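You operate a simulated robot arm through the tools that you are given. There is no shell and no other tool.

The job below is to be done with a simulated robot arm. You get a single attempt, and the scene is never put back.

## Task
Clear the stopped note counter, reject its notes and count the purple notes.
Fine: work at the side desk; the notes in the stacker go in the REJECT tray; leave UV on and the counted notes in the stacker with the count showing.

It is judged by the outcome, as a careful person would: the job done as asked, and still so three seconds after it is handed in. It fails if anything else is knocked over, pushed out of place, dropped, spilled or broken.

## Robot
A 7-joint arm with a two-finger gripper, fixed in place. Base frame: the origin is on the floor under the middle of its stand, x ahead of it, y to its left, z up; the work surface is at about z = 750. Readings come in mm, rad, newtons and seconds.
With the tool pointing down near the work surface it reaches from about 280 to 720 mm from the base axis. Its first joint turns from -2.897 to 2.897 rad. Payload 2.94 kg.
The tool frame sits at the grasp point between the pads (the TCP): z along the fingers, y along the line on which they close. The tips reach 30 mm beyond it. The gripper opens to 138 mm; its body begins 109 mm behind the TCP.
Orientation is that of the tool frame in the base frame, as a unit quaternion [x, y, z, w]. With the fingers straight down and closing along the base's y, the tool's x points along the base's -x, its y along +y and its z along -z.

## Interface
- The arm moves only by the tool apply_moves. Its argument "targets" is a list of rows, each an object (a shift or turn left out is 0, a gripper value left out holds the last) with "slide": the shift along the base's x, y, z in m, a list of three; "rot": the turn, a rotation vector about the base's x, y, z in rad, a list of three; "grip": the finger opening in m, from 0 to 0.138. In form: [{"slide": [dx, dy, dz], "rot": [rx, ry, rz], "grip": grip}, ...]. A call has 1 to 20 rows; each row shifts and turns the commanded pose from where the row before left it. A row lasts 0.2 s, in which the tool goes at most 50 mm and 0.15 rad; a call with a longer step from one row to the next is refused whole, and so is a gripper value outside its range. Where a pose cannot be reached the arm comes as near as it can. A force on the tool above 40 N (or 10 N above the force at the start of the call, whichever is more), or a blocked arm, ends the call early, and 0.2 s more pass. The fingers move at their own pace (about 72 mm/s each) and stop on an object; they squeeze with about 35 N. The grip force told is the motor's: it shows also when the fingers shut on nothing. Time passes only in rows, and 0.2 s behind the last, so rows that do not move let the fingers close. The reply holds the time, the measured pose of the TCP, the force on the tool along the base axes, the opening and the grip force, in the units named above and with some noise, with the torque about the TCP (base axes, N m) and any sound that the robot's microphone picked up.
- Cameras (640 x 400 px; columns grow to the right, rows downward): "scene" is fixed at [43, 495.3, 1461.9]; the picture's right is [-0.85, -0.53, 0.00], its down [-0.33, 0.53, -0.78] and it looks along [0.41, -0.66, -0.62] (base axes); focal length 345 px, centre (320, 200). "wrist" rides on the gripper at [71, 19, -146] in the tool frame; the picture's right is [-0.26, 0.97, 0.00], its down [-0.85, -0.23, -0.48] and it looks along [-0.46, -0.12, 0.88] (tool axes); focal length 280 px, centre (320, 200). There is no depth. A picture from a camera that has moved, and an enlarged one, comes with that camera's place and axes in the base frame and with its lens. The place of the scene camera against the robot may be out by one fixed shift of up to 18 mm in any direction.
- get_image(camera): a new picture of that camera. No time passes.
- lift_body(by): slides the trunk up (or, below 0, down) by that many mm; the arm rides with it, the base frame stays. It gives what a move gives, with no picture.
- zoom(camera, box): a new picture of the part [left, top, right, bottom] of that camera's present view, enlarged. No time passes.
- job_done(): hands the job in; it is judged then, once.

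Nothing tells you positions but the pictures and the camera data. Unless the task says otherwise, let go and move clear before handing in.

The tools are called after "Emit:" by a JSON object that holds its "method" and its "body". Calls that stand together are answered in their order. apply_moves: Moves the arm, as the interface text tells. Its arguments: {"type":"object","properties":{"targets":{"type":"array"}},"required":["targets"]} The other tools are called the same way: lift_body (by) moves the trunk up or down; get_image (camera) takes a picture; zoom (camera, box) takes an enlarged picture of a part of a camera's view; job_done () hands the job in.

At the start:

```text
t: 0.0
tool_pos: [420.2, -51.5, 1140.3]
ee_rot: [0.0, 1.0, -0.001, 0.0]
wrist_force: [-0.1, 0.3, 0.4]
ft_torque: [0.0, 0.02, 0.0]
finger_gap: 138.1
finger_force: 0.2
trunk travel left (down, up): [-400.0, 54.0]
```

scene: 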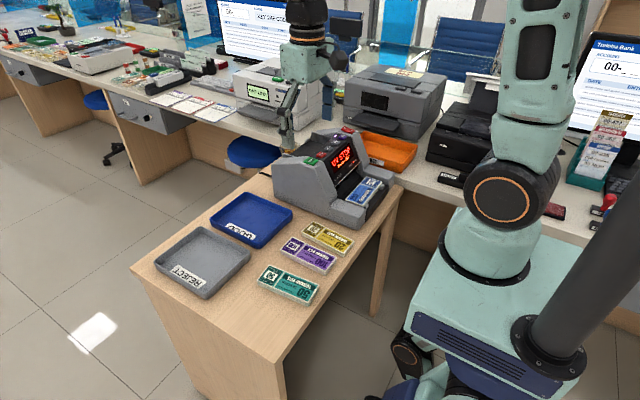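
wrist: 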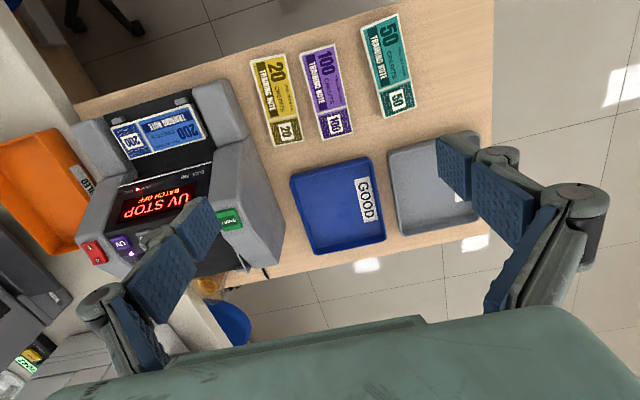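

I see a side desk with a grey note counter showing "UV STOP", a blue GOOD tray, a grey REJECT tray and three stacks of notes (yellow 20, purple 100, green 50). I'll look closer before moving.

Emit:
{"method": "zoom", "body": {"camera": "scene", "box": [250, 110, 410, 210]}}

Emit:
{"method": "zoom", "body": {"camera": "scene", "box": [130, 180, 370, 330]}}

Emit:
{"method": "zoom", "body": {"camera": "wrist", "box": [60, 70, 300, 300]}}

Emit:
{"method": "zoom", "body": {"camera": "wrist", "box": [230, 0, 500, 260]}}

```text
4.00 times, centred on (330, 160) of scene
camera zoom: at [43.0, 495.3, 1461.9], right [-0.85, -0.53, 0.0], down [-0.33, 0.53, -0.78], along [0.41, -0.66, -0.62], focal length 1380 px, centre (280, 360)
```

zoom: 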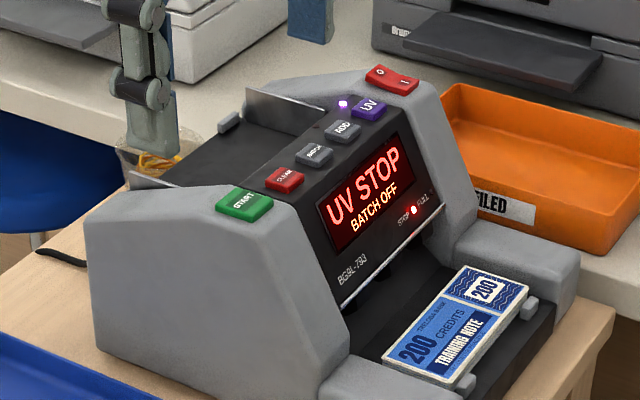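

```text
2.67 times, centred on (250, 255) of scene
camera zoom: at [43.0, 495.3, 1461.9], right [-0.85, -0.53, 0.0], down [-0.33, 0.53, -0.78], along [0.41, -0.66, -0.62], focal length 920 px, centre (507, 53)
```

zoom: 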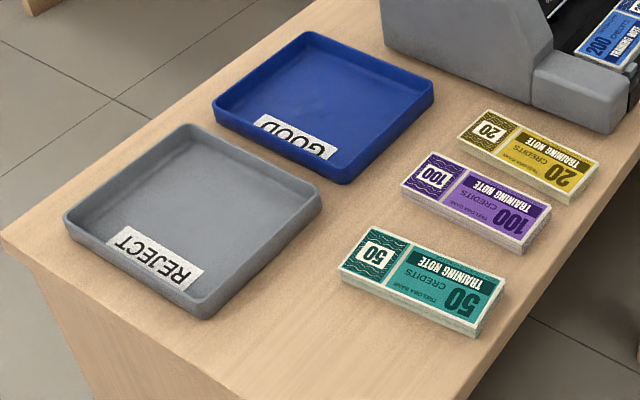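

```text
1.74 times, centred on (180, 185) of wrist
camera zoom: at [349.9, -33.6, 1286.3], right [0.26, 0.97, 0.0], down [0.85, -0.23, 0.48], along [0.46, -0.12, -0.88], focal length 488 px, centre (564, 226)
```

zoom: 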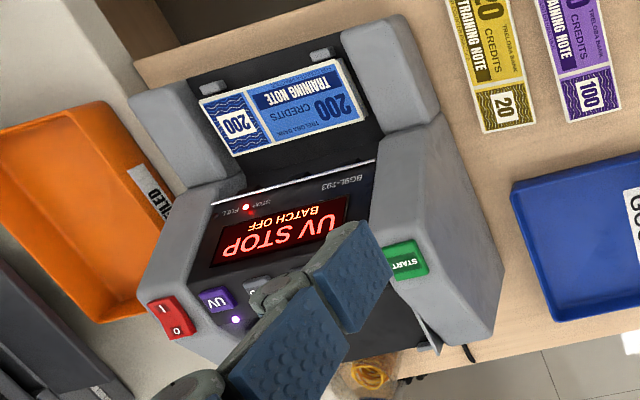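

```text
1.54 times, centred on (365, 130) of wrist
camera zoom: at [349.9, -33.6, 1286.3], right [0.26, 0.97, 0.0], down [0.85, -0.23, 0.48], along [0.46, -0.12, -0.88], focal length 431 px, centre (251, 308)
```

zoom: 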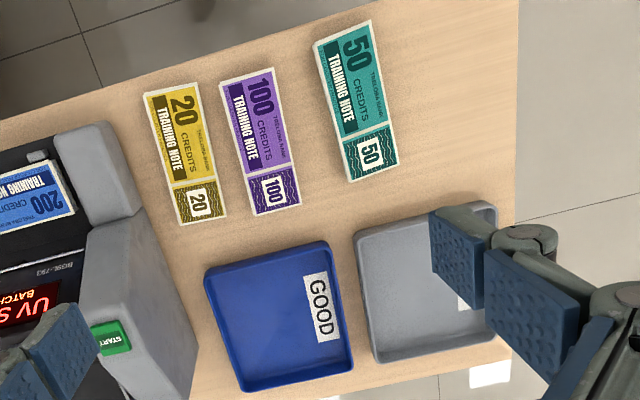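

The counter sits at roughly x 420–600, y −330…−150, with the stacker facing the robot. I'm moving the wrist camera over it for a clearer view and a second angle for triangulation.

Emit:
{"method": "apply_moves", "body": {"targets": [{"slide": [-0.014, -0.036, 0.01]}, {"slide": [-0.014, -0.036, 0.01]}, {"slide": [-0.014, -0.036, 0.01]}, {"slide": [-0.014, -0.036, 0.01]}, {"slide": [-0.014, -0.036, 0.01]}, {"slide": [0, 0, 0]}]}}

Emit:
{"method": "get_image", "body": {"camera": "wrist"}}

Emit:
{"method": "get_image", "body": {"camera": "scene"}}

```text
t: 1.4
tool_pos: [351.1, -231.6, 1189.8]
ee_rot: [0.0, 1.0, 0.0, 0.0]
wrist_force: [0.7, 0.2, -0.1]
ft_torque: [0.01, -0.01, 0.02]
finger_gap: 138.1
finger_force: 0.1
trunk travel left (down, up): [-400.0, 54.0]
```

```text
taken
camera wrist: at [279.7, -213.4, 1335.5], right [0.26, 0.97, 0.0], down [0.85, -0.23, 0.48], along [0.46, -0.12, -0.88], focal length 280 px, centre (320, 200)
```

wrist: 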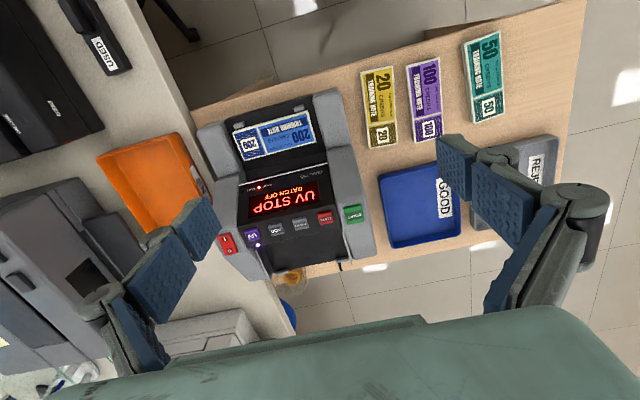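

```text
taken
```

scene: 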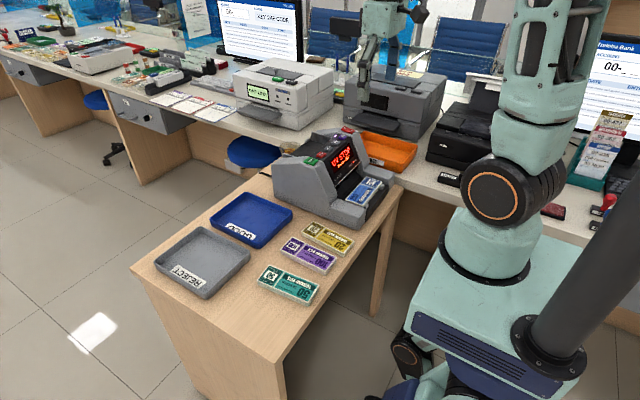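

Emit:
{"method": "zoom", "body": {"camera": "wrist", "box": [180, 80, 400, 290]}}

Emit:
{"method": "zoom", "body": {"camera": "wrist", "box": [230, 170, 390, 270]}}

Emit:
{"method": "zoom", "body": {"camera": "wrist", "box": [190, 80, 350, 180]}}

Emit:
{"method": "zoom", "body": {"camera": "wrist", "box": [350, 20, 570, 260]}}

```text
1.90 times, centred on (290, 185) of wrist
camera zoom: at [279.7, -213.4, 1335.5], right [0.26, 0.97, 0.0], down [0.85, -0.23, 0.48], along [0.46, -0.12, -0.88], focal length 534 px, centre (377, 229)
```

zoom: 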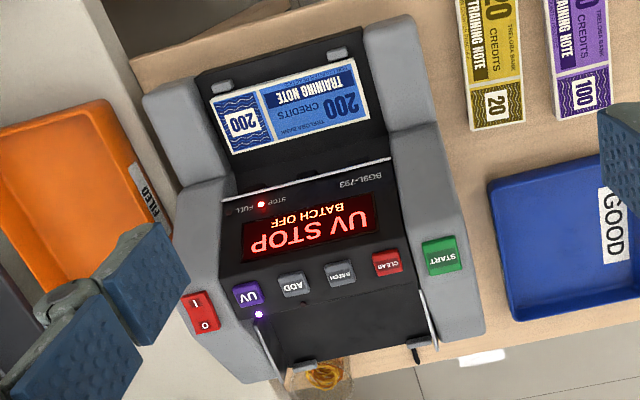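

```text
4.00 times, centred on (310, 220) of wrist
camera zoom: at [279.7, -213.4, 1335.5], right [0.26, 0.97, 0.0], down [0.85, -0.23, 0.48], along [0.46, -0.12, -0.88], focal length 1122 px, centre (360, 120)
```

zoom: 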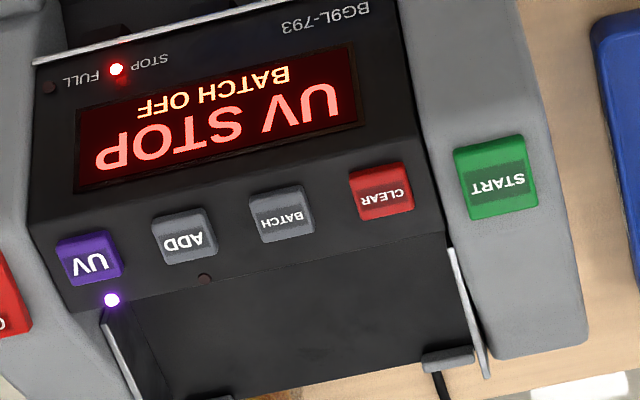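

```text
4.00 times, centred on (270, 130) of wrist
camera zoom: at [279.7, -213.4, 1335.5], right [0.26, 0.97, 0.0], down [0.85, -0.23, 0.48], along [0.46, -0.12, -0.88], focal length 1122 px, centre (520, 480)
```

zoom: 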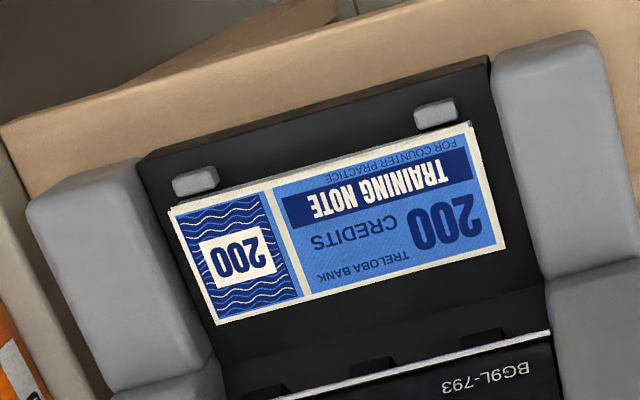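

```text
1.67 times, centred on (460, 140) of wrist
camera zoom: at [279.7, -213.4, 1335.5], right [0.26, 0.97, 0.0], down [0.85, -0.23, 0.48], along [0.46, -0.12, -0.88], focal length 467 px, centre (87, 300)
```

zoom: 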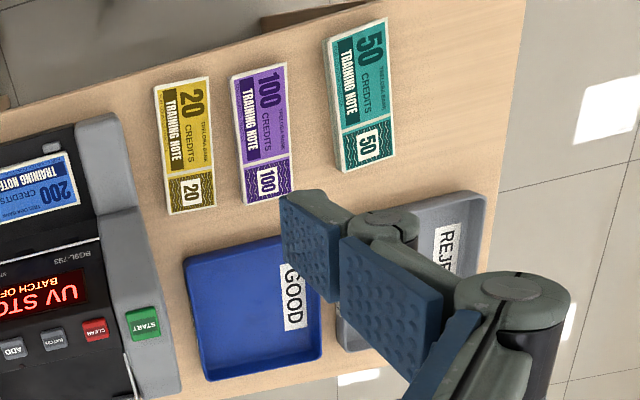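

I triangulated START at about (535, −223, 930). Blue 200-notes lie in the stacker near (390, −330, ~810), and purple notes near (427, −41). I'm lowering in front of the stacker to see its geometry.

Emit:
{"method": "apply_moves", "body": {"targets": [{"slide": [-0.002, -0.018, -0.036]}, {"slide": [-0.002, -0.018, -0.036]}, {"slide": [-0.002, -0.018, -0.036]}, {"slide": [-0.002, -0.018, -0.036]}, {"slide": [-0.002, -0.018, -0.036]}, {"slide": [0, 0, 0]}]}}

Emit:
{"method": "get_image", "body": {"camera": "wrist"}}

Emit:
{"method": "zoom", "body": {"camera": "wrist", "box": [180, 40, 460, 240]}}

Emit:
{"method": "get_image", "body": {"camera": "scene"}}

```text
t: 2.8
tool_pos: [342.2, -322.5, 1009.2]
ee_rot: [-0.001, 1.0, 0.0, 0.0]
wrist_force: [-0.1, -0.3, -0.6]
ft_torque: [0.02, -0.02, 0.0]
finger_gap: 137.6
finger_force: 0.1
trunk travel left (down, up): [-400.0, 54.0]
```

```text
taken
camera wrist: at [270.4, -304.9, 1155.7], right [0.26, 0.97, 0.0], down [0.85, -0.23, 0.48], along [0.46, -0.12, -0.88], focal length 280 px, centre (320, 200)
```

wrist: 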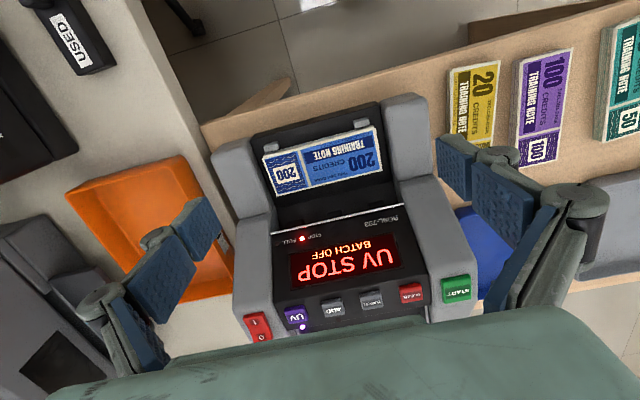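

```text
2.00 times, centred on (320, 140) of wrist
camera zoom: at [270.4, -304.9, 1155.7], right [0.26, 0.97, 0.0], down [0.85, -0.23, 0.48], along [0.46, -0.12, -0.88], focal length 561 px, centre (320, 320)
```

zoom: 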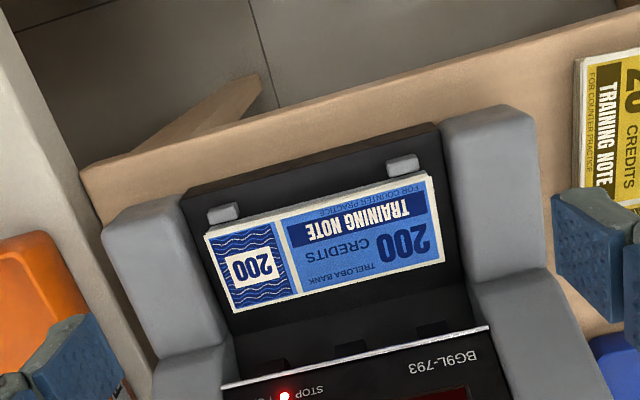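

```text
taken
```

scene: 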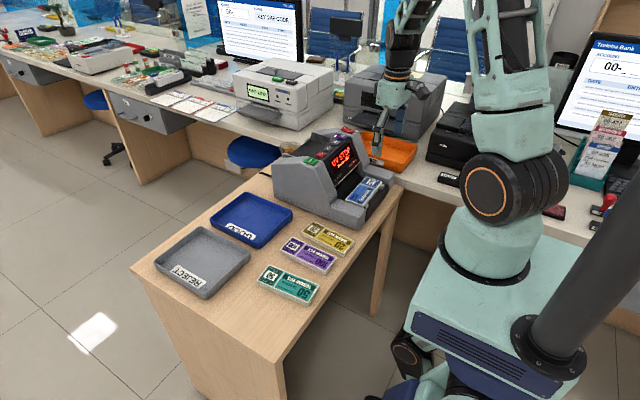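

The blue stack's top face runs about x 371–434, y −410…−260 at z≈803. The panel edge overhangs at x≈464, z≈852. I'm checking the finger shape next, since clearance around the stacker matters.

Emit:
{"method": "zoom", "body": {"camera": "wrist", "box": [410, 110, 640, 320]}}

Emit:
{"method": "zoom", "body": {"camera": "scene", "box": [330, 40, 450, 180]}}

Emit:
{"method": "zoom", "body": {"camera": "scene", "box": [320, 150, 420, 220]}}

```text
1.90 times, centred on (525, 215) of wrist
camera zoom: at [270.4, -304.9, 1155.7], right [0.26, 0.97, 0.0], down [0.85, -0.23, 0.48], along [0.46, -0.12, -0.88], focal length 534 px, centre (-70, 171)
```

zoom: 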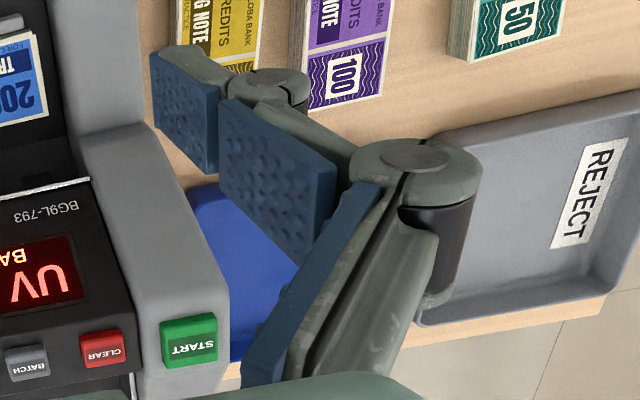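

```text
2.86 times, centred on (390, 110) of scene
camera zoom: at [43.0, 495.3, 1461.9], right [-0.85, -0.53, 0.0], down [-0.33, 0.53, -0.78], along [0.41, -0.66, -0.62], focal length 986 px, centre (120, 457)
```

zoom: 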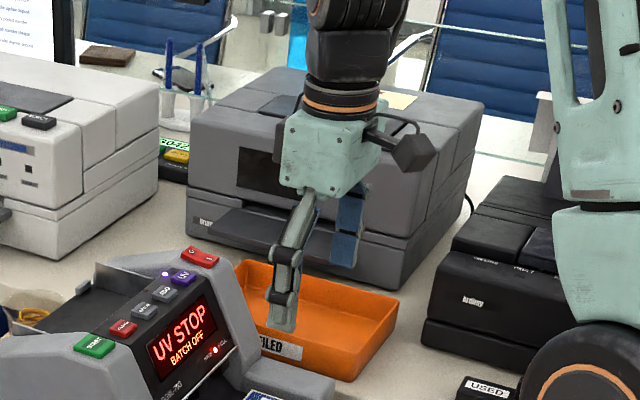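

```text
5.71 times, centred on (370, 185) of scene
camera zoom: at [43.0, 495.3, 1461.9], right [-0.85, -0.53, 0.0], down [-0.33, 0.53, -0.78], along [0.41, -0.66, -0.62], focal length 1972 px, centre (34, 286)
```

zoom: 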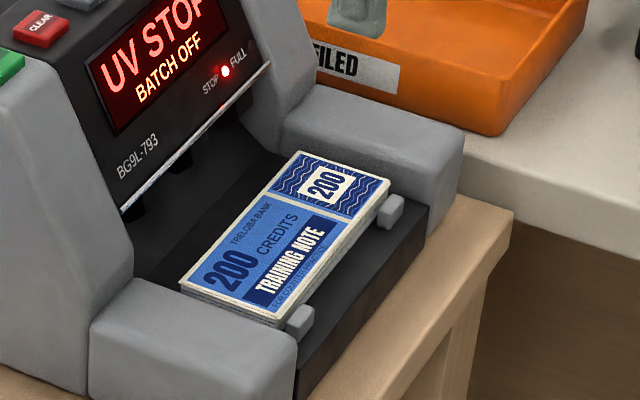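

The finger pads look about 26 mm wide and 16 mm thick at the tip, with a knuckle about 50 mm above it. I'll close partway to ~70 mm in free air to see the finger profile at the grasp opening.

Emit:
{"method": "apply_moves", "body": {"targets": [{"grip": 0.07}, {"grip": 0.07}, {"grip": 0.07}, {"grip": 0.07}]}}

Emit:
{"method": "get_image", "body": {"camera": "wrist"}}

Emit:
{"method": "zoom", "body": {"camera": "wrist", "box": [160, 80, 480, 310]}}

Emit:
{"method": "zoom", "body": {"camera": "scene", "box": [350, 70, 430, 170]}}

```text
t: 3.8
tool_pos: [340.9, -322.1, 1010.4]
ee_rot: [0.001, 1.0, 0.0, 0.0]
wrist_force: [-0.5, 0.2, -0.2]
ft_torque: [0.0, -0.02, 0.01]
finger_gap: 69.9
finger_force: 0.0
trunk travel left (down, up): [-400.0, 54.0]
```

```text
taken
camera wrist: at [270.3, -304.7, 1156.2], right [0.26, 0.97, 0.0], down [0.85, -0.23, 0.48], along [0.46, -0.12, -0.88], focal length 280 px, centre (320, 200)
```

wrist: 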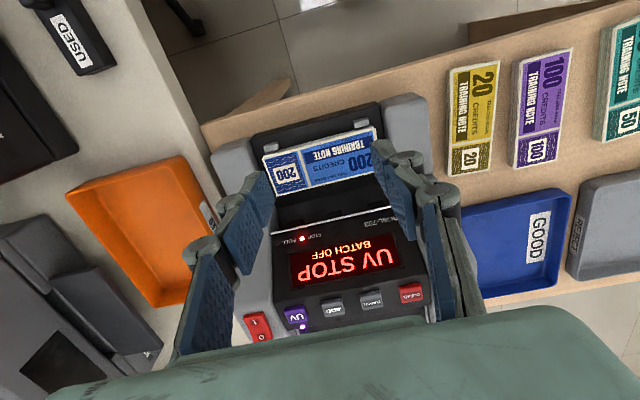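

```text
1.74 times, centred on (320, 195) of wrist
camera zoom: at [270.3, -304.7, 1156.2], right [0.26, 0.97, 0.0], down [0.85, -0.23, 0.48], along [0.46, -0.12, -0.88], focal length 488 px, centre (320, 209)
```

zoom: 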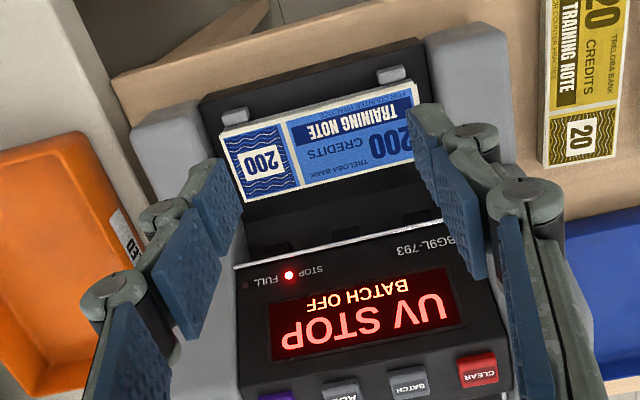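

```text
4.00 times, centred on (390, 120) of scene
camera zoom: at [43.0, 495.3, 1461.9], right [-0.85, -0.53, 0.0], down [-0.33, 0.53, -0.78], along [0.41, -0.66, -0.62], focal length 1380 px, centre (40, 520)
```

zoom: 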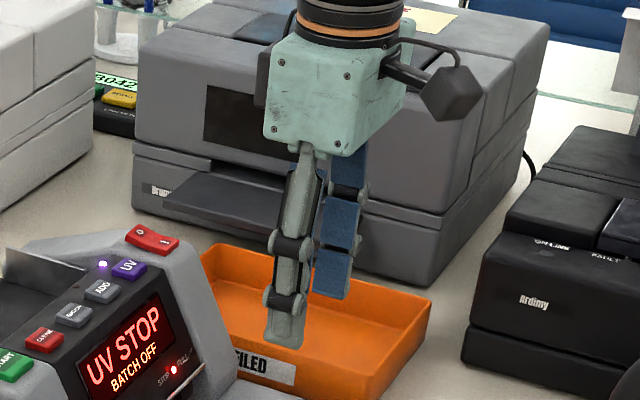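

At 70 mm the fingers are straight slabs, up to about 25 mm thick at the knuckle. I'll now look at the hopper from above, then come back for precise stacker measurements.

Emit:
{"method": "apply_moves", "body": {"targets": [{"slide": [0, 0, 0.045], "grip": 0.138}, {"slide": [0, 0, 0.045]}, {"slide": [0.02, 0, 0.04]}, {"slide": [0.045, 0, 0.01]}, {"slide": [0.045, 0, 0]}, {"slide": [0.045, 0, 0]}, {"slide": [0, 0, 0]}]}}

Emit:
{"method": "get_image", "body": {"camera": "wrist"}}

Emit:
{"method": "zoom", "body": {"camera": "wrist", "box": [200, 120, 440, 270]}}

Emit:
{"method": "zoom", "body": {"camera": "wrist", "box": [220, 20, 440, 160]}}

```text
t: 5.4
tool_pos: [496.9, -322.4, 1149.8]
ee_rot: [0.0, 1.0, 0.0, 0.001]
wrist_force: [0.1, 0.8, 0.0]
ft_torque: [0.01, -0.03, 0.02]
finger_gap: 138.1
finger_force: 0.1
trunk travel left (down, up): [-400.0, 54.0]
```

```text
taken
camera wrist: at [425.8, -304.3, 1296.3], right [0.26, 0.96, 0.0], down [0.85, -0.23, 0.48], along [0.46, -0.12, -0.88], focal length 280 px, centre (320, 200)
```

wrist: 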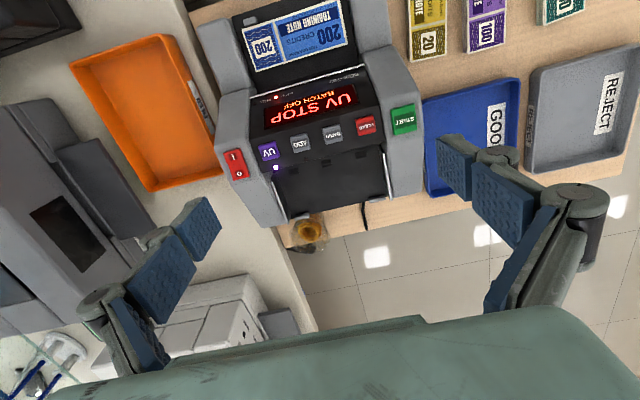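

```text
2.67 times, centred on (320, 195) of wrist
camera zoom: at [425.8, -304.3, 1296.3], right [0.26, 0.96, 0.0], down [0.85, -0.23, 0.48], along [0.46, -0.12, -0.88], focal length 748 px, centre (320, 213)
```

zoom: 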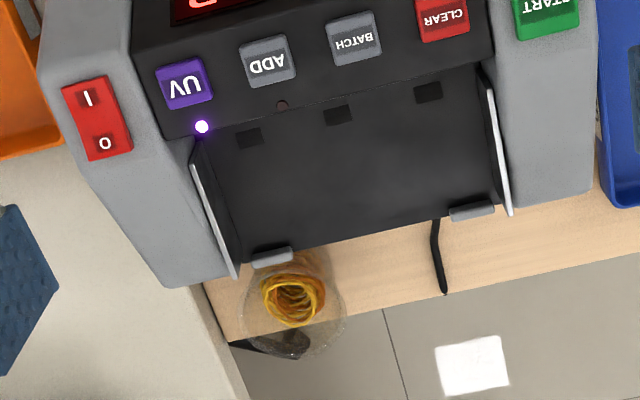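

```text
2.86 times, centred on (330, 90) of wrist
camera zoom: at [425.8, -304.3, 1296.3], right [0.26, 0.96, 0.0], down [0.85, -0.23, 0.48], along [0.46, -0.12, -0.88], focal length 801 px, centre (291, 514)
```

zoom: 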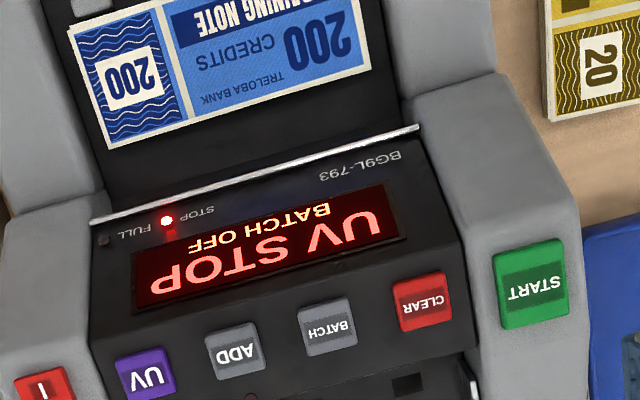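

The camera model checks out: START resolves to (531, −221, 937) in all four views. The panel lip is at x≈464, z≈850, and the notes' top is x 374–434, y −412…−261, z≈804. Next I'll zoom in for the stack thickness, the hopper and the purple stack.

Emit:
{"method": "zoom", "body": {"camera": "scene", "box": [345, 172, 395, 208]}}

Emit:
{"method": "zoom", "body": {"camera": "scene", "box": [275, 230, 345, 280]}}

Emit:
{"method": "zoom", "body": {"camera": "scene", "box": [270, 120, 360, 180]}}

Emit:
{"method": "zoom", "body": {"camera": "wrist", "box": [400, 0, 640, 190]}}

```text
11.11 times, centred on (370, 190) of scene
camera zoom: at [43.0, 495.3, 1461.9], right [-0.85, -0.53, 0.0], down [-0.33, 0.53, -0.78], along [0.41, -0.66, -0.62], focal length 3835 px, centre (-236, 311)
```

zoom: 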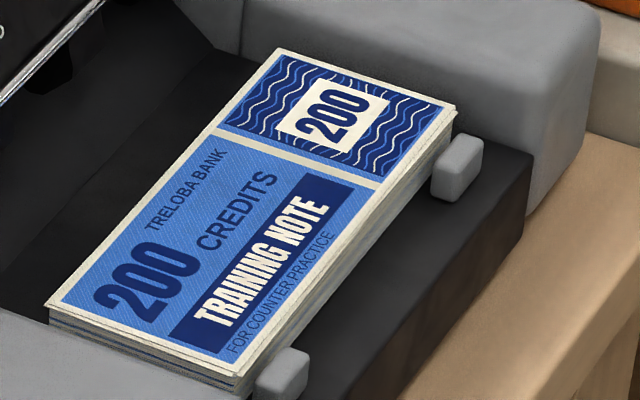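

```text
8.00 times, centred on (310, 255) of scene
camera zoom: at [43.0, 495.3, 1461.9], right [-0.85, -0.53, 0.0], down [-0.33, 0.53, -0.78], along [0.41, -0.66, -0.62], focal length 2761 px, centre (400, -240)
```

zoom: 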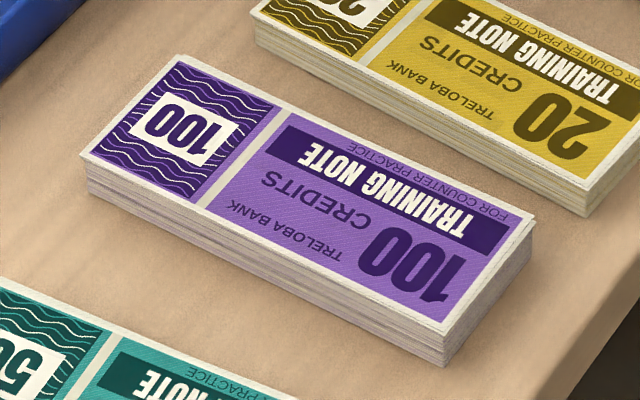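

```text
6.67 times, centred on (315, 150) of scene
camera zoom: at [43.0, 495.3, 1461.9], right [-0.85, -0.53, 0.0], down [-0.33, 0.53, -0.78], along [0.41, -0.66, -0.62], focal length 2301 px, centre (353, 533)
```

zoom: 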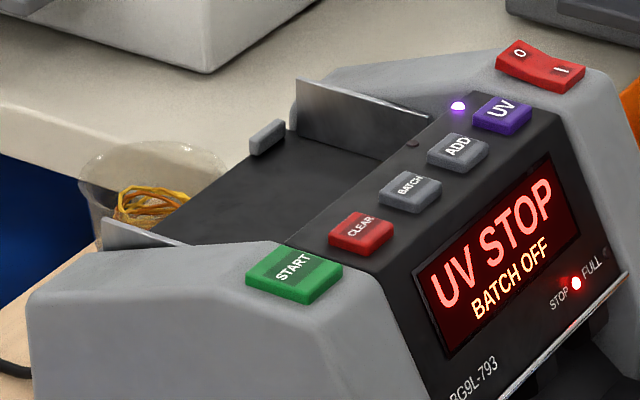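

```text
2.11 times, centred on (520, 95) of wrist
camera zoom: at [425.8, -304.3, 1296.3], right [0.26, 0.96, 0.0], down [0.85, -0.23, 0.48], along [0.46, -0.12, -0.88], focal length 590 px, centre (-101, 421)
```

zoom: 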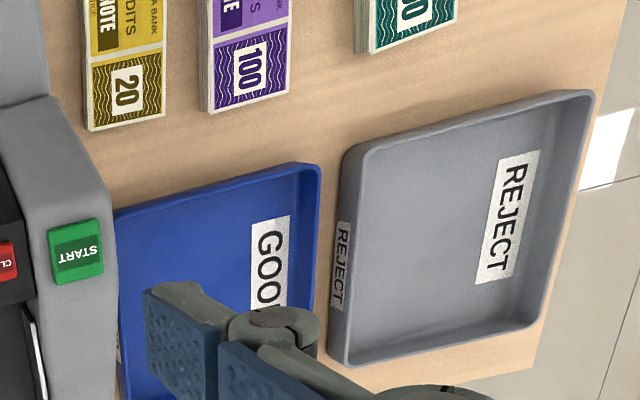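

I've sized the stacks: blue ≈8–9 mm thick on a floor at z≈795, purple ≈14 mm. The hopper looks like a recess behind the buttons with silver guides (top z≈912) and rear stops. I need another view of it before planning.

Emit:
{"method": "apply_moves", "body": {"targets": [{"slide": [0.04, 0, -0.02]}, {"slide": [0.04, 0, -0.02]}, {"slide": [0.023, 0, -0.02]}, {"slide": [0, 0, 0]}]}}

Emit:
{"method": "get_image", "body": {"camera": "wrist"}}

Emit:
{"method": "zoom", "body": {"camera": "wrist", "box": [220, 40, 420, 165]}}

Emit:
{"method": "zoom", "body": {"camera": "wrist", "box": [400, 0, 640, 150]}}

```text
t: 6.4
tool_pos: [599.2, -320.5, 1092.3]
ee_rot: [0.0, 1.0, 0.0, 0.001]
wrist_force: [-0.1, 0.2, -0.5]
ft_torque: [-0.03, -0.01, -0.03]
finger_gap: 138.1
finger_force: 0.1
trunk travel left (down, up): [-400.0, 54.0]
```

```text
taken
camera wrist: at [528.2, -303.0, 1237.1], right [0.26, 0.97, 0.0], down [0.85, -0.23, 0.48], along [0.46, -0.12, -0.88], focal length 280 px, centre (320, 200)
```

wrist: 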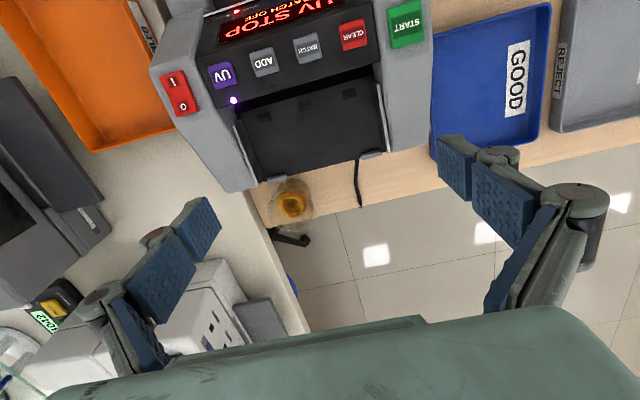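

```text
3.20 times, centred on (320, 102) of wrist
camera zoom: at [528.2, -303.0, 1237.1], right [0.26, 0.97, 0.0], down [0.85, -0.23, 0.48], along [0.46, -0.12, -0.88], focal length 897 px, centre (320, 512)
```

zoom: 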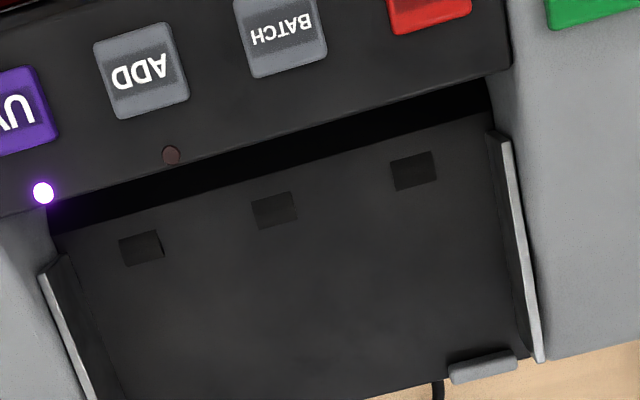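

```text
2.67 times, centred on (520, 75) of wrist
camera zoom: at [528.2, -303.0, 1237.1], right [0.26, 0.97, 0.0], down [0.85, -0.23, 0.48], along [0.46, -0.12, -0.88], focal length 748 px, centre (-213, 533)
```

zoom: 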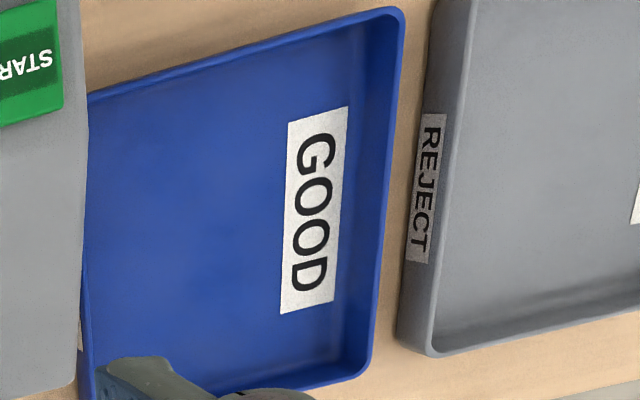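

The hopper floor is flat at z≈879, x 572–668, between guides at y≈−251 and −418. CLEAR is at about (526, −270, 937). I'm going back over the stacker, turning the gripper 90° so it closes along x across the blue notes.

Emit:
{"method": "apply_moves", "body": {"targets": [{"slide": [-0.018, -0.0014, -0.005], "rot": [0, 0, 0.1428], "grip": 0.1}, {"slide": [-0.018, -0.0014, -0.005], "rot": [0, 0, 0.1428]}, {"slide": [-0.018, -0.0014, -0.005], "rot": [0, 0, 0.1428]}, {"slide": [-0.018, -0.0014, -0.005], "rot": [0, 0, 0.1428]}, {"slide": [-0.018, -0.0014, -0.005], "rot": [0, 0, 0.1428]}, {"slide": [-0.018, -0.0014, -0.005], "rot": [0, 0, 0.1428]}, {"slide": [-0.018, -0.0014, -0.01], "rot": [0, 0, 0.1428]}, {"slide": [-0.018, -0.0014, -0.01], "rot": [0, 0, 0.1428]}, {"slide": [-0.018, -0.0014, -0.01], "rot": [0, 0, 0.1428]}, {"slide": [-0.018, -0.0014, -0.01], "rot": [0, 0, 0.1428]}, {"slide": [-0.015, -0.0014, -0.01], "rot": [0, 0, 0.1428]}, {"slide": [0, 0, 0]}]}}

Emit:
{"method": "get_image", "body": {"camera": "wrist"}}

Emit:
{"method": "get_image", "body": {"camera": "scene"}}

```text
t: 9.0
tool_pos: [405.4, -336.5, 1011.7]
ee_rot: [0.708, -0.706, 0.0, 0.0]
wrist_force: [-0.3, 0.0, -0.6]
ft_torque: [0.03, 0.02, 0.0]
finger_gap: 100.1
finger_force: 0.1
trunk travel left (down, up): [-400.0, 54.0]
```

```text
taken
camera wrist: at [385.3, -408.9, 1157.0], right [-0.97, 0.26, 0.0], down [0.23, 0.85, 0.48], along [0.12, 0.46, -0.88], focal length 280 px, centre (320, 200)
```

wrist: 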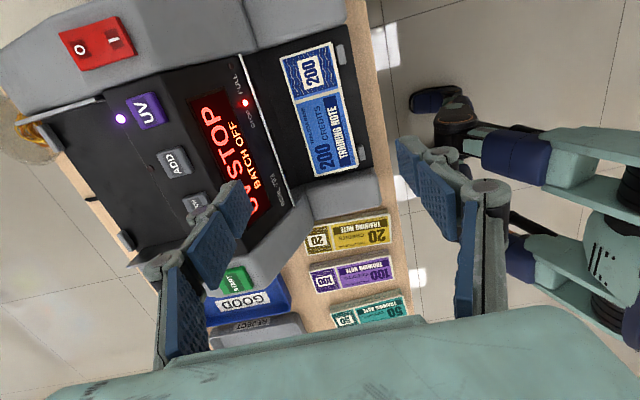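

```text
taken
```

scene: 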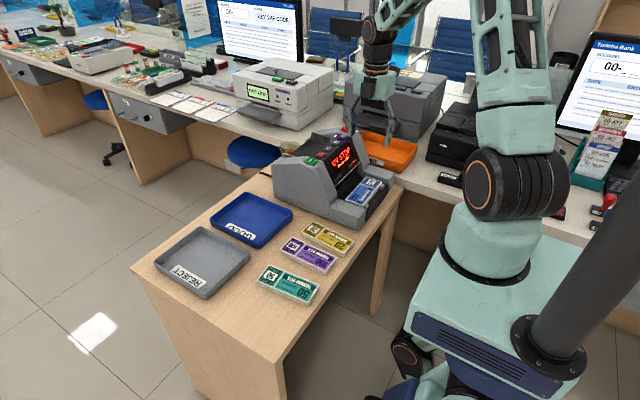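

The gripper is now over the stacker with its closing axis along x. I'm re-measuring the stack and lip from this view before descending.

Emit:
{"method": "zoom", "body": {"camera": "wrist", "box": [220, 20, 400, 200]}}

Emit:
{"method": "zoom", "body": {"camera": "wrist", "box": [300, 190, 430, 330]}}

```text
2.22 times, centred on (310, 110) of wrist
camera zoom: at [385.3, -408.9, 1157.0], right [-0.97, 0.26, 0.0], down [0.23, 0.85, 0.48], along [0.12, 0.46, -0.88], focal length 623 px, centre (342, 400)
```

zoom: 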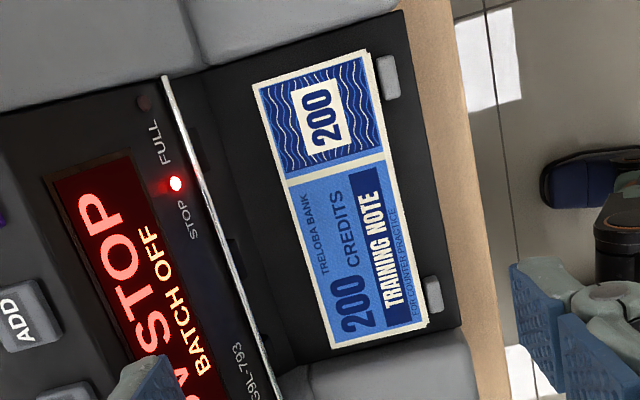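

```text
2.86 times, centred on (365, 260) of wrist
camera zoom: at [385.3, -408.9, 1157.0], right [-0.97, 0.26, 0.0], down [0.23, 0.85, 0.48], along [0.12, 0.46, -0.88], focal length 801 px, centre (191, 29)
```

zoom: 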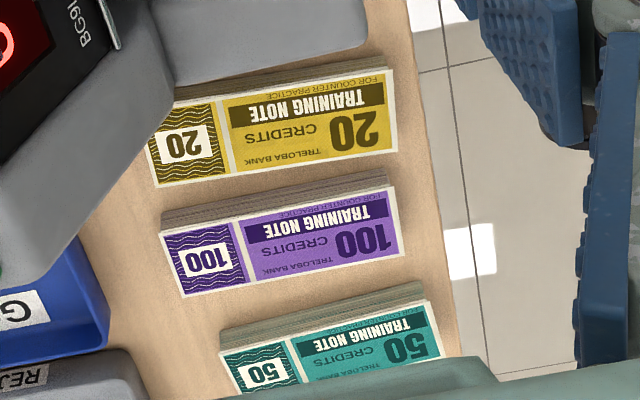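

From this view the stack spans x 371–432 and the lip is at x≈463.5, so about 31 mm is free behind the notes. I'm setting the gap to 70 mm, shifting so the rear finger splits that space, and descending to just above lip level to check.

Emit:
{"method": "apply_moves", "body": {"targets": [{"slide": [-0.0035, 0, -0.026], "grip": 0.07}, {"slide": [0, 0, -0.026]}, {"slide": [0, 0, -0.026]}, {"slide": [0, 0, -0.0275]}, {"slide": [0, 0, 0]}, {"slide": [0, 0, 0]}]}}

Emit:
{"method": "get_image", "body": {"camera": "wrist"}}

Emit:
{"method": "zoom", "body": {"camera": "wrist", "box": [210, 60, 430, 220]}}

Emit:
{"method": "zoom", "body": {"camera": "scene", "box": [320, 130, 420, 210]}}

Emit:
{"method": "zoom", "body": {"camera": "scene", "box": [336, 190, 368, 210]}}

```text
t: 10.4
tool_pos: [401.6, -336.6, 904.9]
ee_rot: [0.707, -0.707, 0.0, -0.001]
wrist_force: [0.4, -1.0, 0.0]
ft_torque: [0.04, -0.03, 0.0]
finger_gap: 70.0
finger_force: 0.1
trunk travel left (down, up): [-400.0, 54.0]
```

```text
taken
camera wrist: at [381.7, -408.4, 1050.2], right [-0.96, 0.26, 0.0], down [0.23, 0.85, 0.48], along [0.12, 0.46, -0.88], focal length 280 px, centre (320, 200)
```

wrist: 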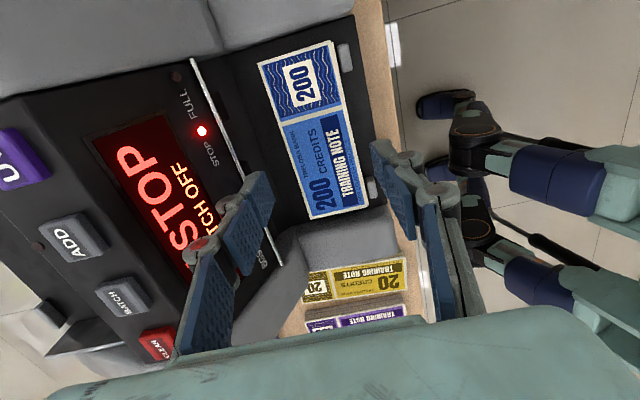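

```text
2.50 times, centred on (320, 140) of wrist
camera zoom: at [381.7, -408.4, 1050.2], right [-0.96, 0.26, 0.0], down [0.23, 0.85, 0.48], along [0.12, 0.46, -0.88], focal length 701 px, centre (320, 350)
```

zoom: 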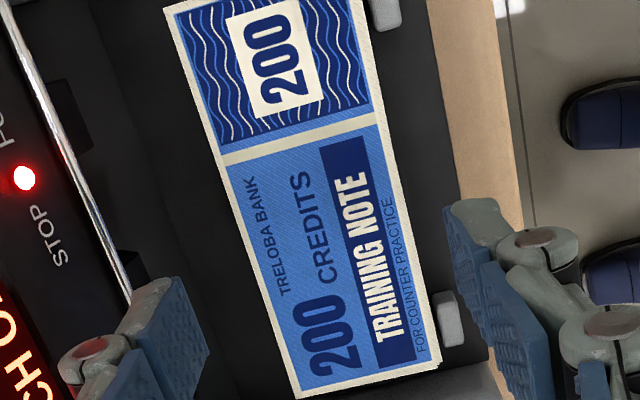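

```text
5.00 times, centred on (370, 170) of scene
camera zoom: at [43.0, 495.3, 1461.9], right [-0.85, -0.53, 0.0], down [-0.33, 0.53, -0.78], along [0.41, -0.66, -0.62], focal length 1726 px, centre (70, 350)
```

zoom: 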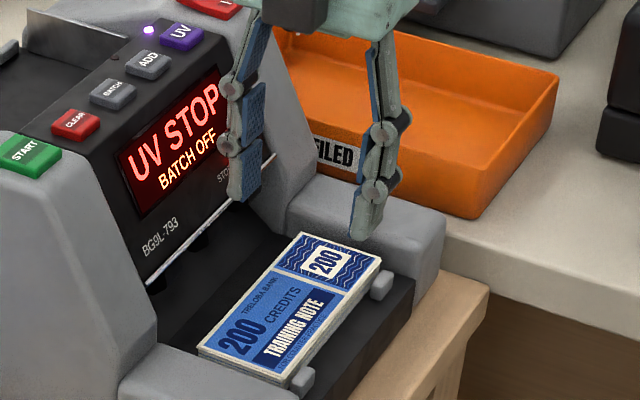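

```text
16.00 times, centred on (352, 200) of scene
camera zoom: at [43.0, 495.3, 1461.9], right [-0.85, -0.53, 0.0], down [-0.33, 0.53, -0.78], along [0.41, -0.66, -0.62], focal length 5522 px, centre (-192, 200)
```

zoom: 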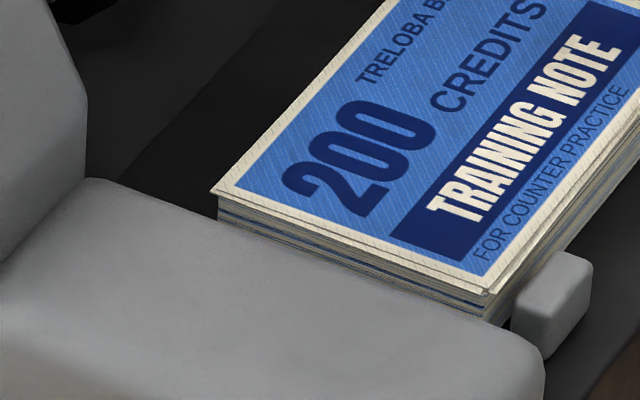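

Alignment looks good: about 4 mm between the rear finger and the notes, and about 6 mm between its knuckle and the lip. I need the stack thickness and floor height before going down.

Emit:
{"method": "zoom", "body": {"camera": "scene", "box": [366, 178, 390, 193]}}

Emit:
{"method": "zoom", "body": {"camera": "scene", "box": [345, 192, 385, 217]}}

Emit:
{"method": "zoom", "body": {"camera": "wrist", "box": [320, 20, 400, 70]}}

```text
16.00 times, centred on (378, 186) of scene
camera zoom: at [43.0, 495.3, 1461.9], right [-0.85, -0.53, 0.0], down [-0.33, 0.53, -0.78], along [0.41, -0.66, -0.62], focal length 5522 px, centre (-608, 432)
```

zoom: 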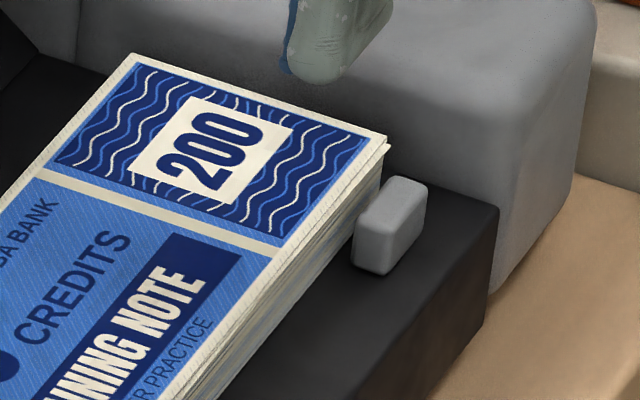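

```text
16.00 times, centred on (365, 204) of scene
camera zoom: at [43.0, 495.3, 1461.9], right [-0.85, -0.53, 0.0], down [-0.33, 0.53, -0.78], along [0.41, -0.66, -0.62], focal length 5522 px, centre (-400, 128)
```

zoom: 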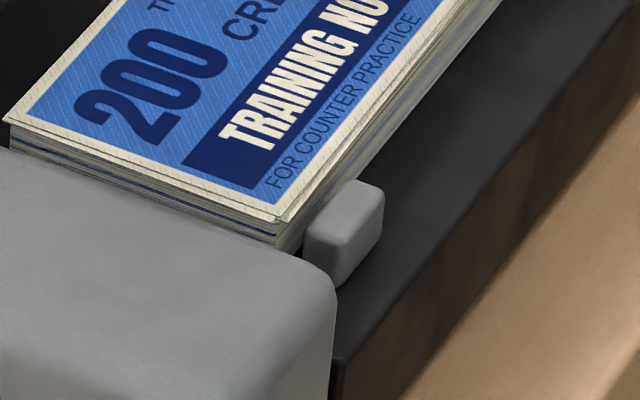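

```text
8.00 times, centred on (360, 45) of wrist
camera zoom: at [381.7, -408.4, 1050.2], right [-0.96, 0.26, 0.0], down [0.23, 0.85, 0.48], along [0.12, 0.46, -0.88], focal length 2243 px, centre (0, 1440)
```

zoom: 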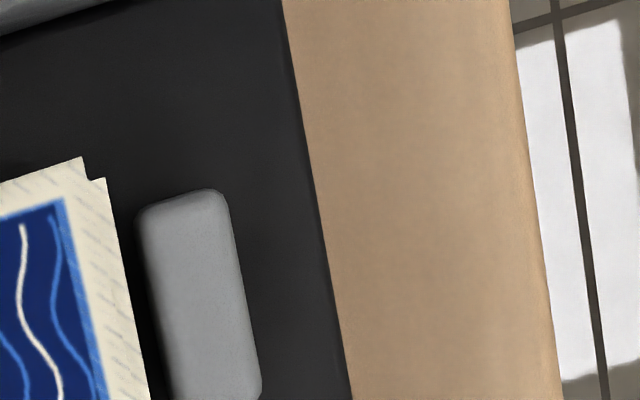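

Emit:
{"method": "zoom", "body": {"camera": "scene", "box": [370, 186, 382, 194]}}

Emit:
{"method": "zoom", "body": {"camera": "scene", "box": [358, 196, 370, 204]}}

```text
16.00 times, centred on (376, 190) of scene
camera zoom: at [43.0, 495.3, 1461.9], right [-0.85, -0.53, 0.0], down [-0.33, 0.53, -0.78], along [0.41, -0.66, -0.62], focal length 5522 px, centre (-576, 360)
```

zoom: 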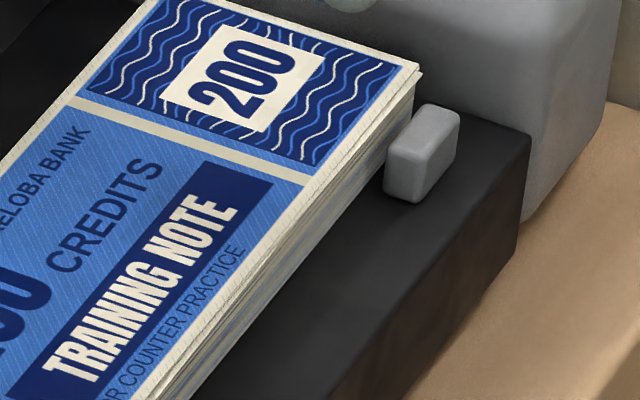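

```text
16.00 times, centred on (364, 200) of scene
camera zoom: at [43.0, 495.3, 1461.9], right [-0.85, -0.53, 0.0], down [-0.33, 0.53, -0.78], along [0.41, -0.66, -0.62], focal length 5522 px, centre (-384, 200)
```

zoom: 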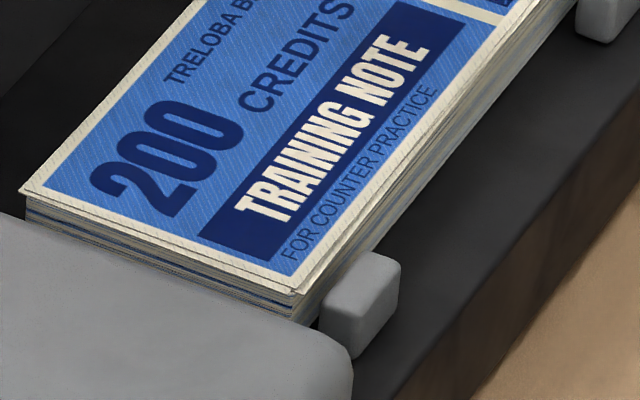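

Stack thickness comes out at about 11–12 mm, so the floor is at about z 792. I'll descend in two stages, watching force.

Emit:
{"method": "apply_moves", "body": {"targets": [{"slide": [0, 0, -0.015]}, {"slide": [0, 0, -0.015]}, {"slide": [0, 0, -0.015]}, {"slide": [0, 0, -0.013]}, {"slide": [0, 0, 0]}]}}

Emit:
{"method": "get_image", "body": {"camera": "wrist"}}

Emit:
{"method": "zoom", "body": {"camera": "scene", "box": [330, 140, 410, 210]}}

```text
t: 11.6
tool_pos: [400.2, -336.8, 846.8]
ee_rot: [0.707, -0.707, 0.0, 0.0]
wrist_force: [-0.3, -0.7, 0.4]
ft_torque: [0.0, -0.01, 0.03]
finger_gap: 70.2
finger_force: 0.1
trunk travel left (down, up): [-400.0, 54.0]
```

```text
taken
camera wrist: at [381.1, -409.1, 993.1], right [-0.96, 0.26, 0.0], down [0.23, 0.85, 0.48], along [0.12, 0.46, -0.88], focal length 280 px, centre (320, 200)
```

wrist: 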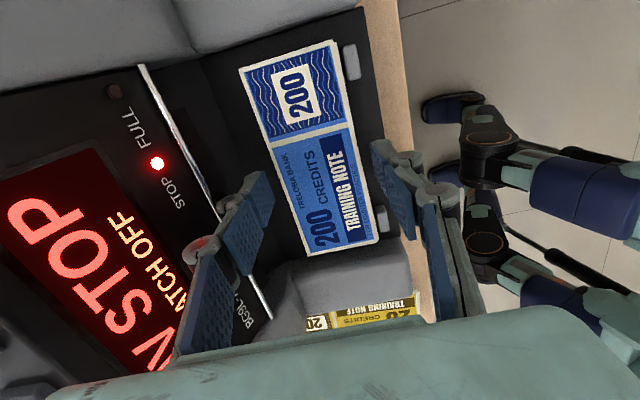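

```text
5.71 times, centred on (370, 175) of scene
camera zoom: at [43.0, 495.3, 1461.9], right [-0.85, -0.53, 0.0], down [-0.33, 0.53, -0.78], along [0.41, -0.66, -0.62], focal length 1972 px, centre (34, 343)
```

zoom: 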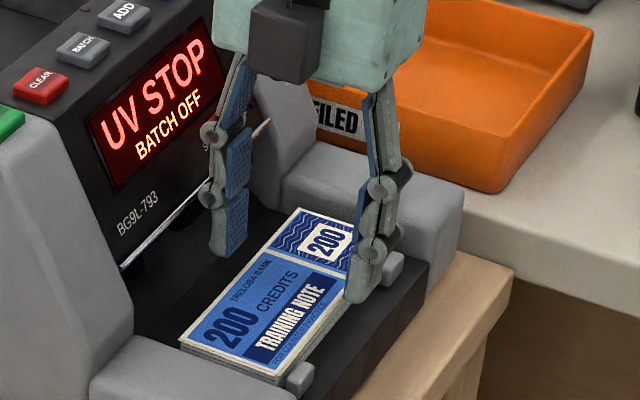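

Clear so far, with no contact. I'm going down the last ~21 mm so the fingertips straddle the stack.

Emit:
{"method": "apply_moves", "body": {"targets": [{"slide": [0, 0, -0.008]}, {"slide": [0, 0, -0.008]}, {"slide": [0, 0, -0.005]}, {"slide": [0, 0, 0]}]}}

Emit:
{"method": "get_image", "body": {"camera": "wrist"}}

Emit:
{"method": "zoom", "body": {"camera": "scene", "box": [340, 160, 400, 210]}}

```text
t: 12.6
tool_pos: [399.0, -337.6, 826.3]
ee_rot: [-0.707, 0.707, -0.001, -0.001]
wrist_force: [0.6, 0.9, 0.6]
ft_torque: [0.02, 0.01, -0.01]
finger_gap: 70.0
finger_force: 0.0
trunk travel left (down, up): [-400.0, 54.0]
```

```text
taken
camera wrist: at [380.8, -409.9, 972.5], right [-0.96, 0.26, 0.0], down [0.23, 0.85, 0.48], along [0.12, 0.46, -0.88], focal length 280 px, centre (320, 200)
```

wrist: 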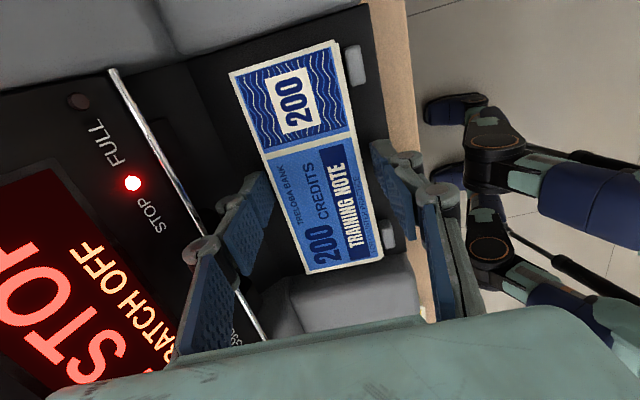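

```text
8.00 times, centred on (370, 185) of scene
camera zoom: at [43.0, 495.3, 1461.9], right [-0.85, -0.53, 0.0], down [-0.33, 0.53, -0.78], along [0.41, -0.66, -0.62], focal length 2761 px, centre (-80, 320)
```

zoom: 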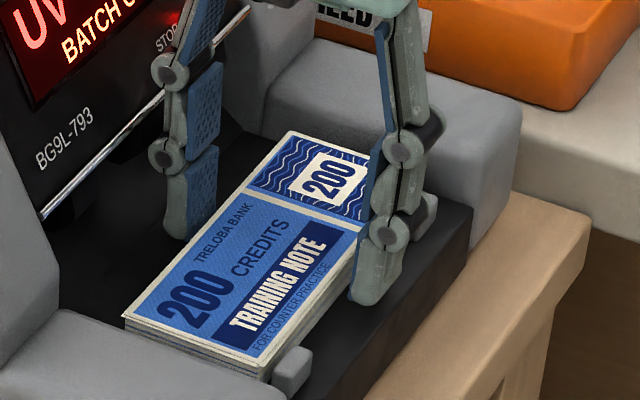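

The fingers straddle the stack. I'm closing gradually with a small +x shift to stay centred on the notes.

Emit:
{"method": "apply_moves", "body": {"targets": [{"slide": [0.0015, 0, 0], "grip": 0.064}, {"slide": [0, 0, 0]}, {"grip": 0.05}, {"grip": 0.05}, {"grip": 0.05}]}}

Emit:
{"method": "get_image", "body": {"camera": "wrist"}}

Emit:
{"method": "zoom", "body": {"camera": "scene", "box": [340, 160, 400, 210]}}

```text
t: 13.8
tool_pos: [402.1, -337.0, 826.4]
ee_rot: [-0.707, 0.707, -0.001, 0.0]
wrist_force: [-0.5, -0.5, 0.3]
ft_torque: [0.05, 0.04, 0.0]
finger_gap: 58.7
finger_force: 35.0
trunk travel left (down, up): [-400.0, 54.0]
```

```text
taken
camera wrist: at [382.1, -409.2, 972.3], right [-0.96, 0.26, 0.0], down [0.23, 0.85, 0.48], along [0.12, 0.46, -0.88], focal length 280 px, centre (320, 200)
```

wrist: 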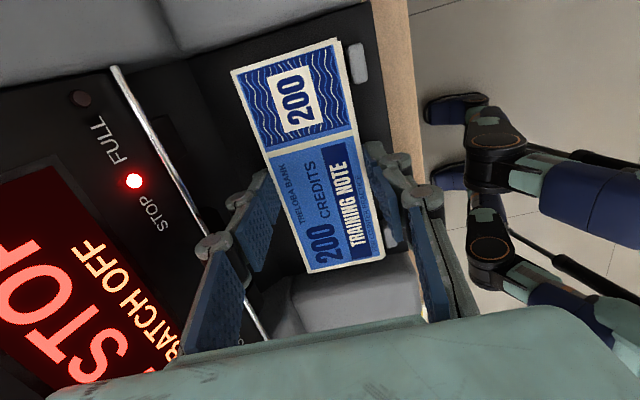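

```text
8.00 times, centred on (370, 185) of scene
camera zoom: at [43.0, 495.3, 1461.9], right [-0.85, -0.53, 0.0], down [-0.33, 0.53, -0.78], along [0.41, -0.66, -0.62], focal length 2761 px, centre (-80, 320)
```

zoom: 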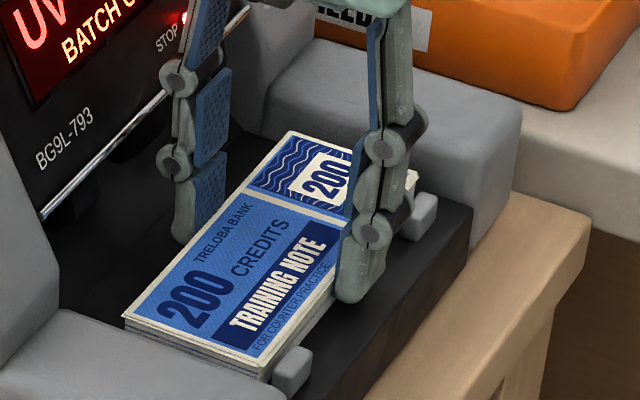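

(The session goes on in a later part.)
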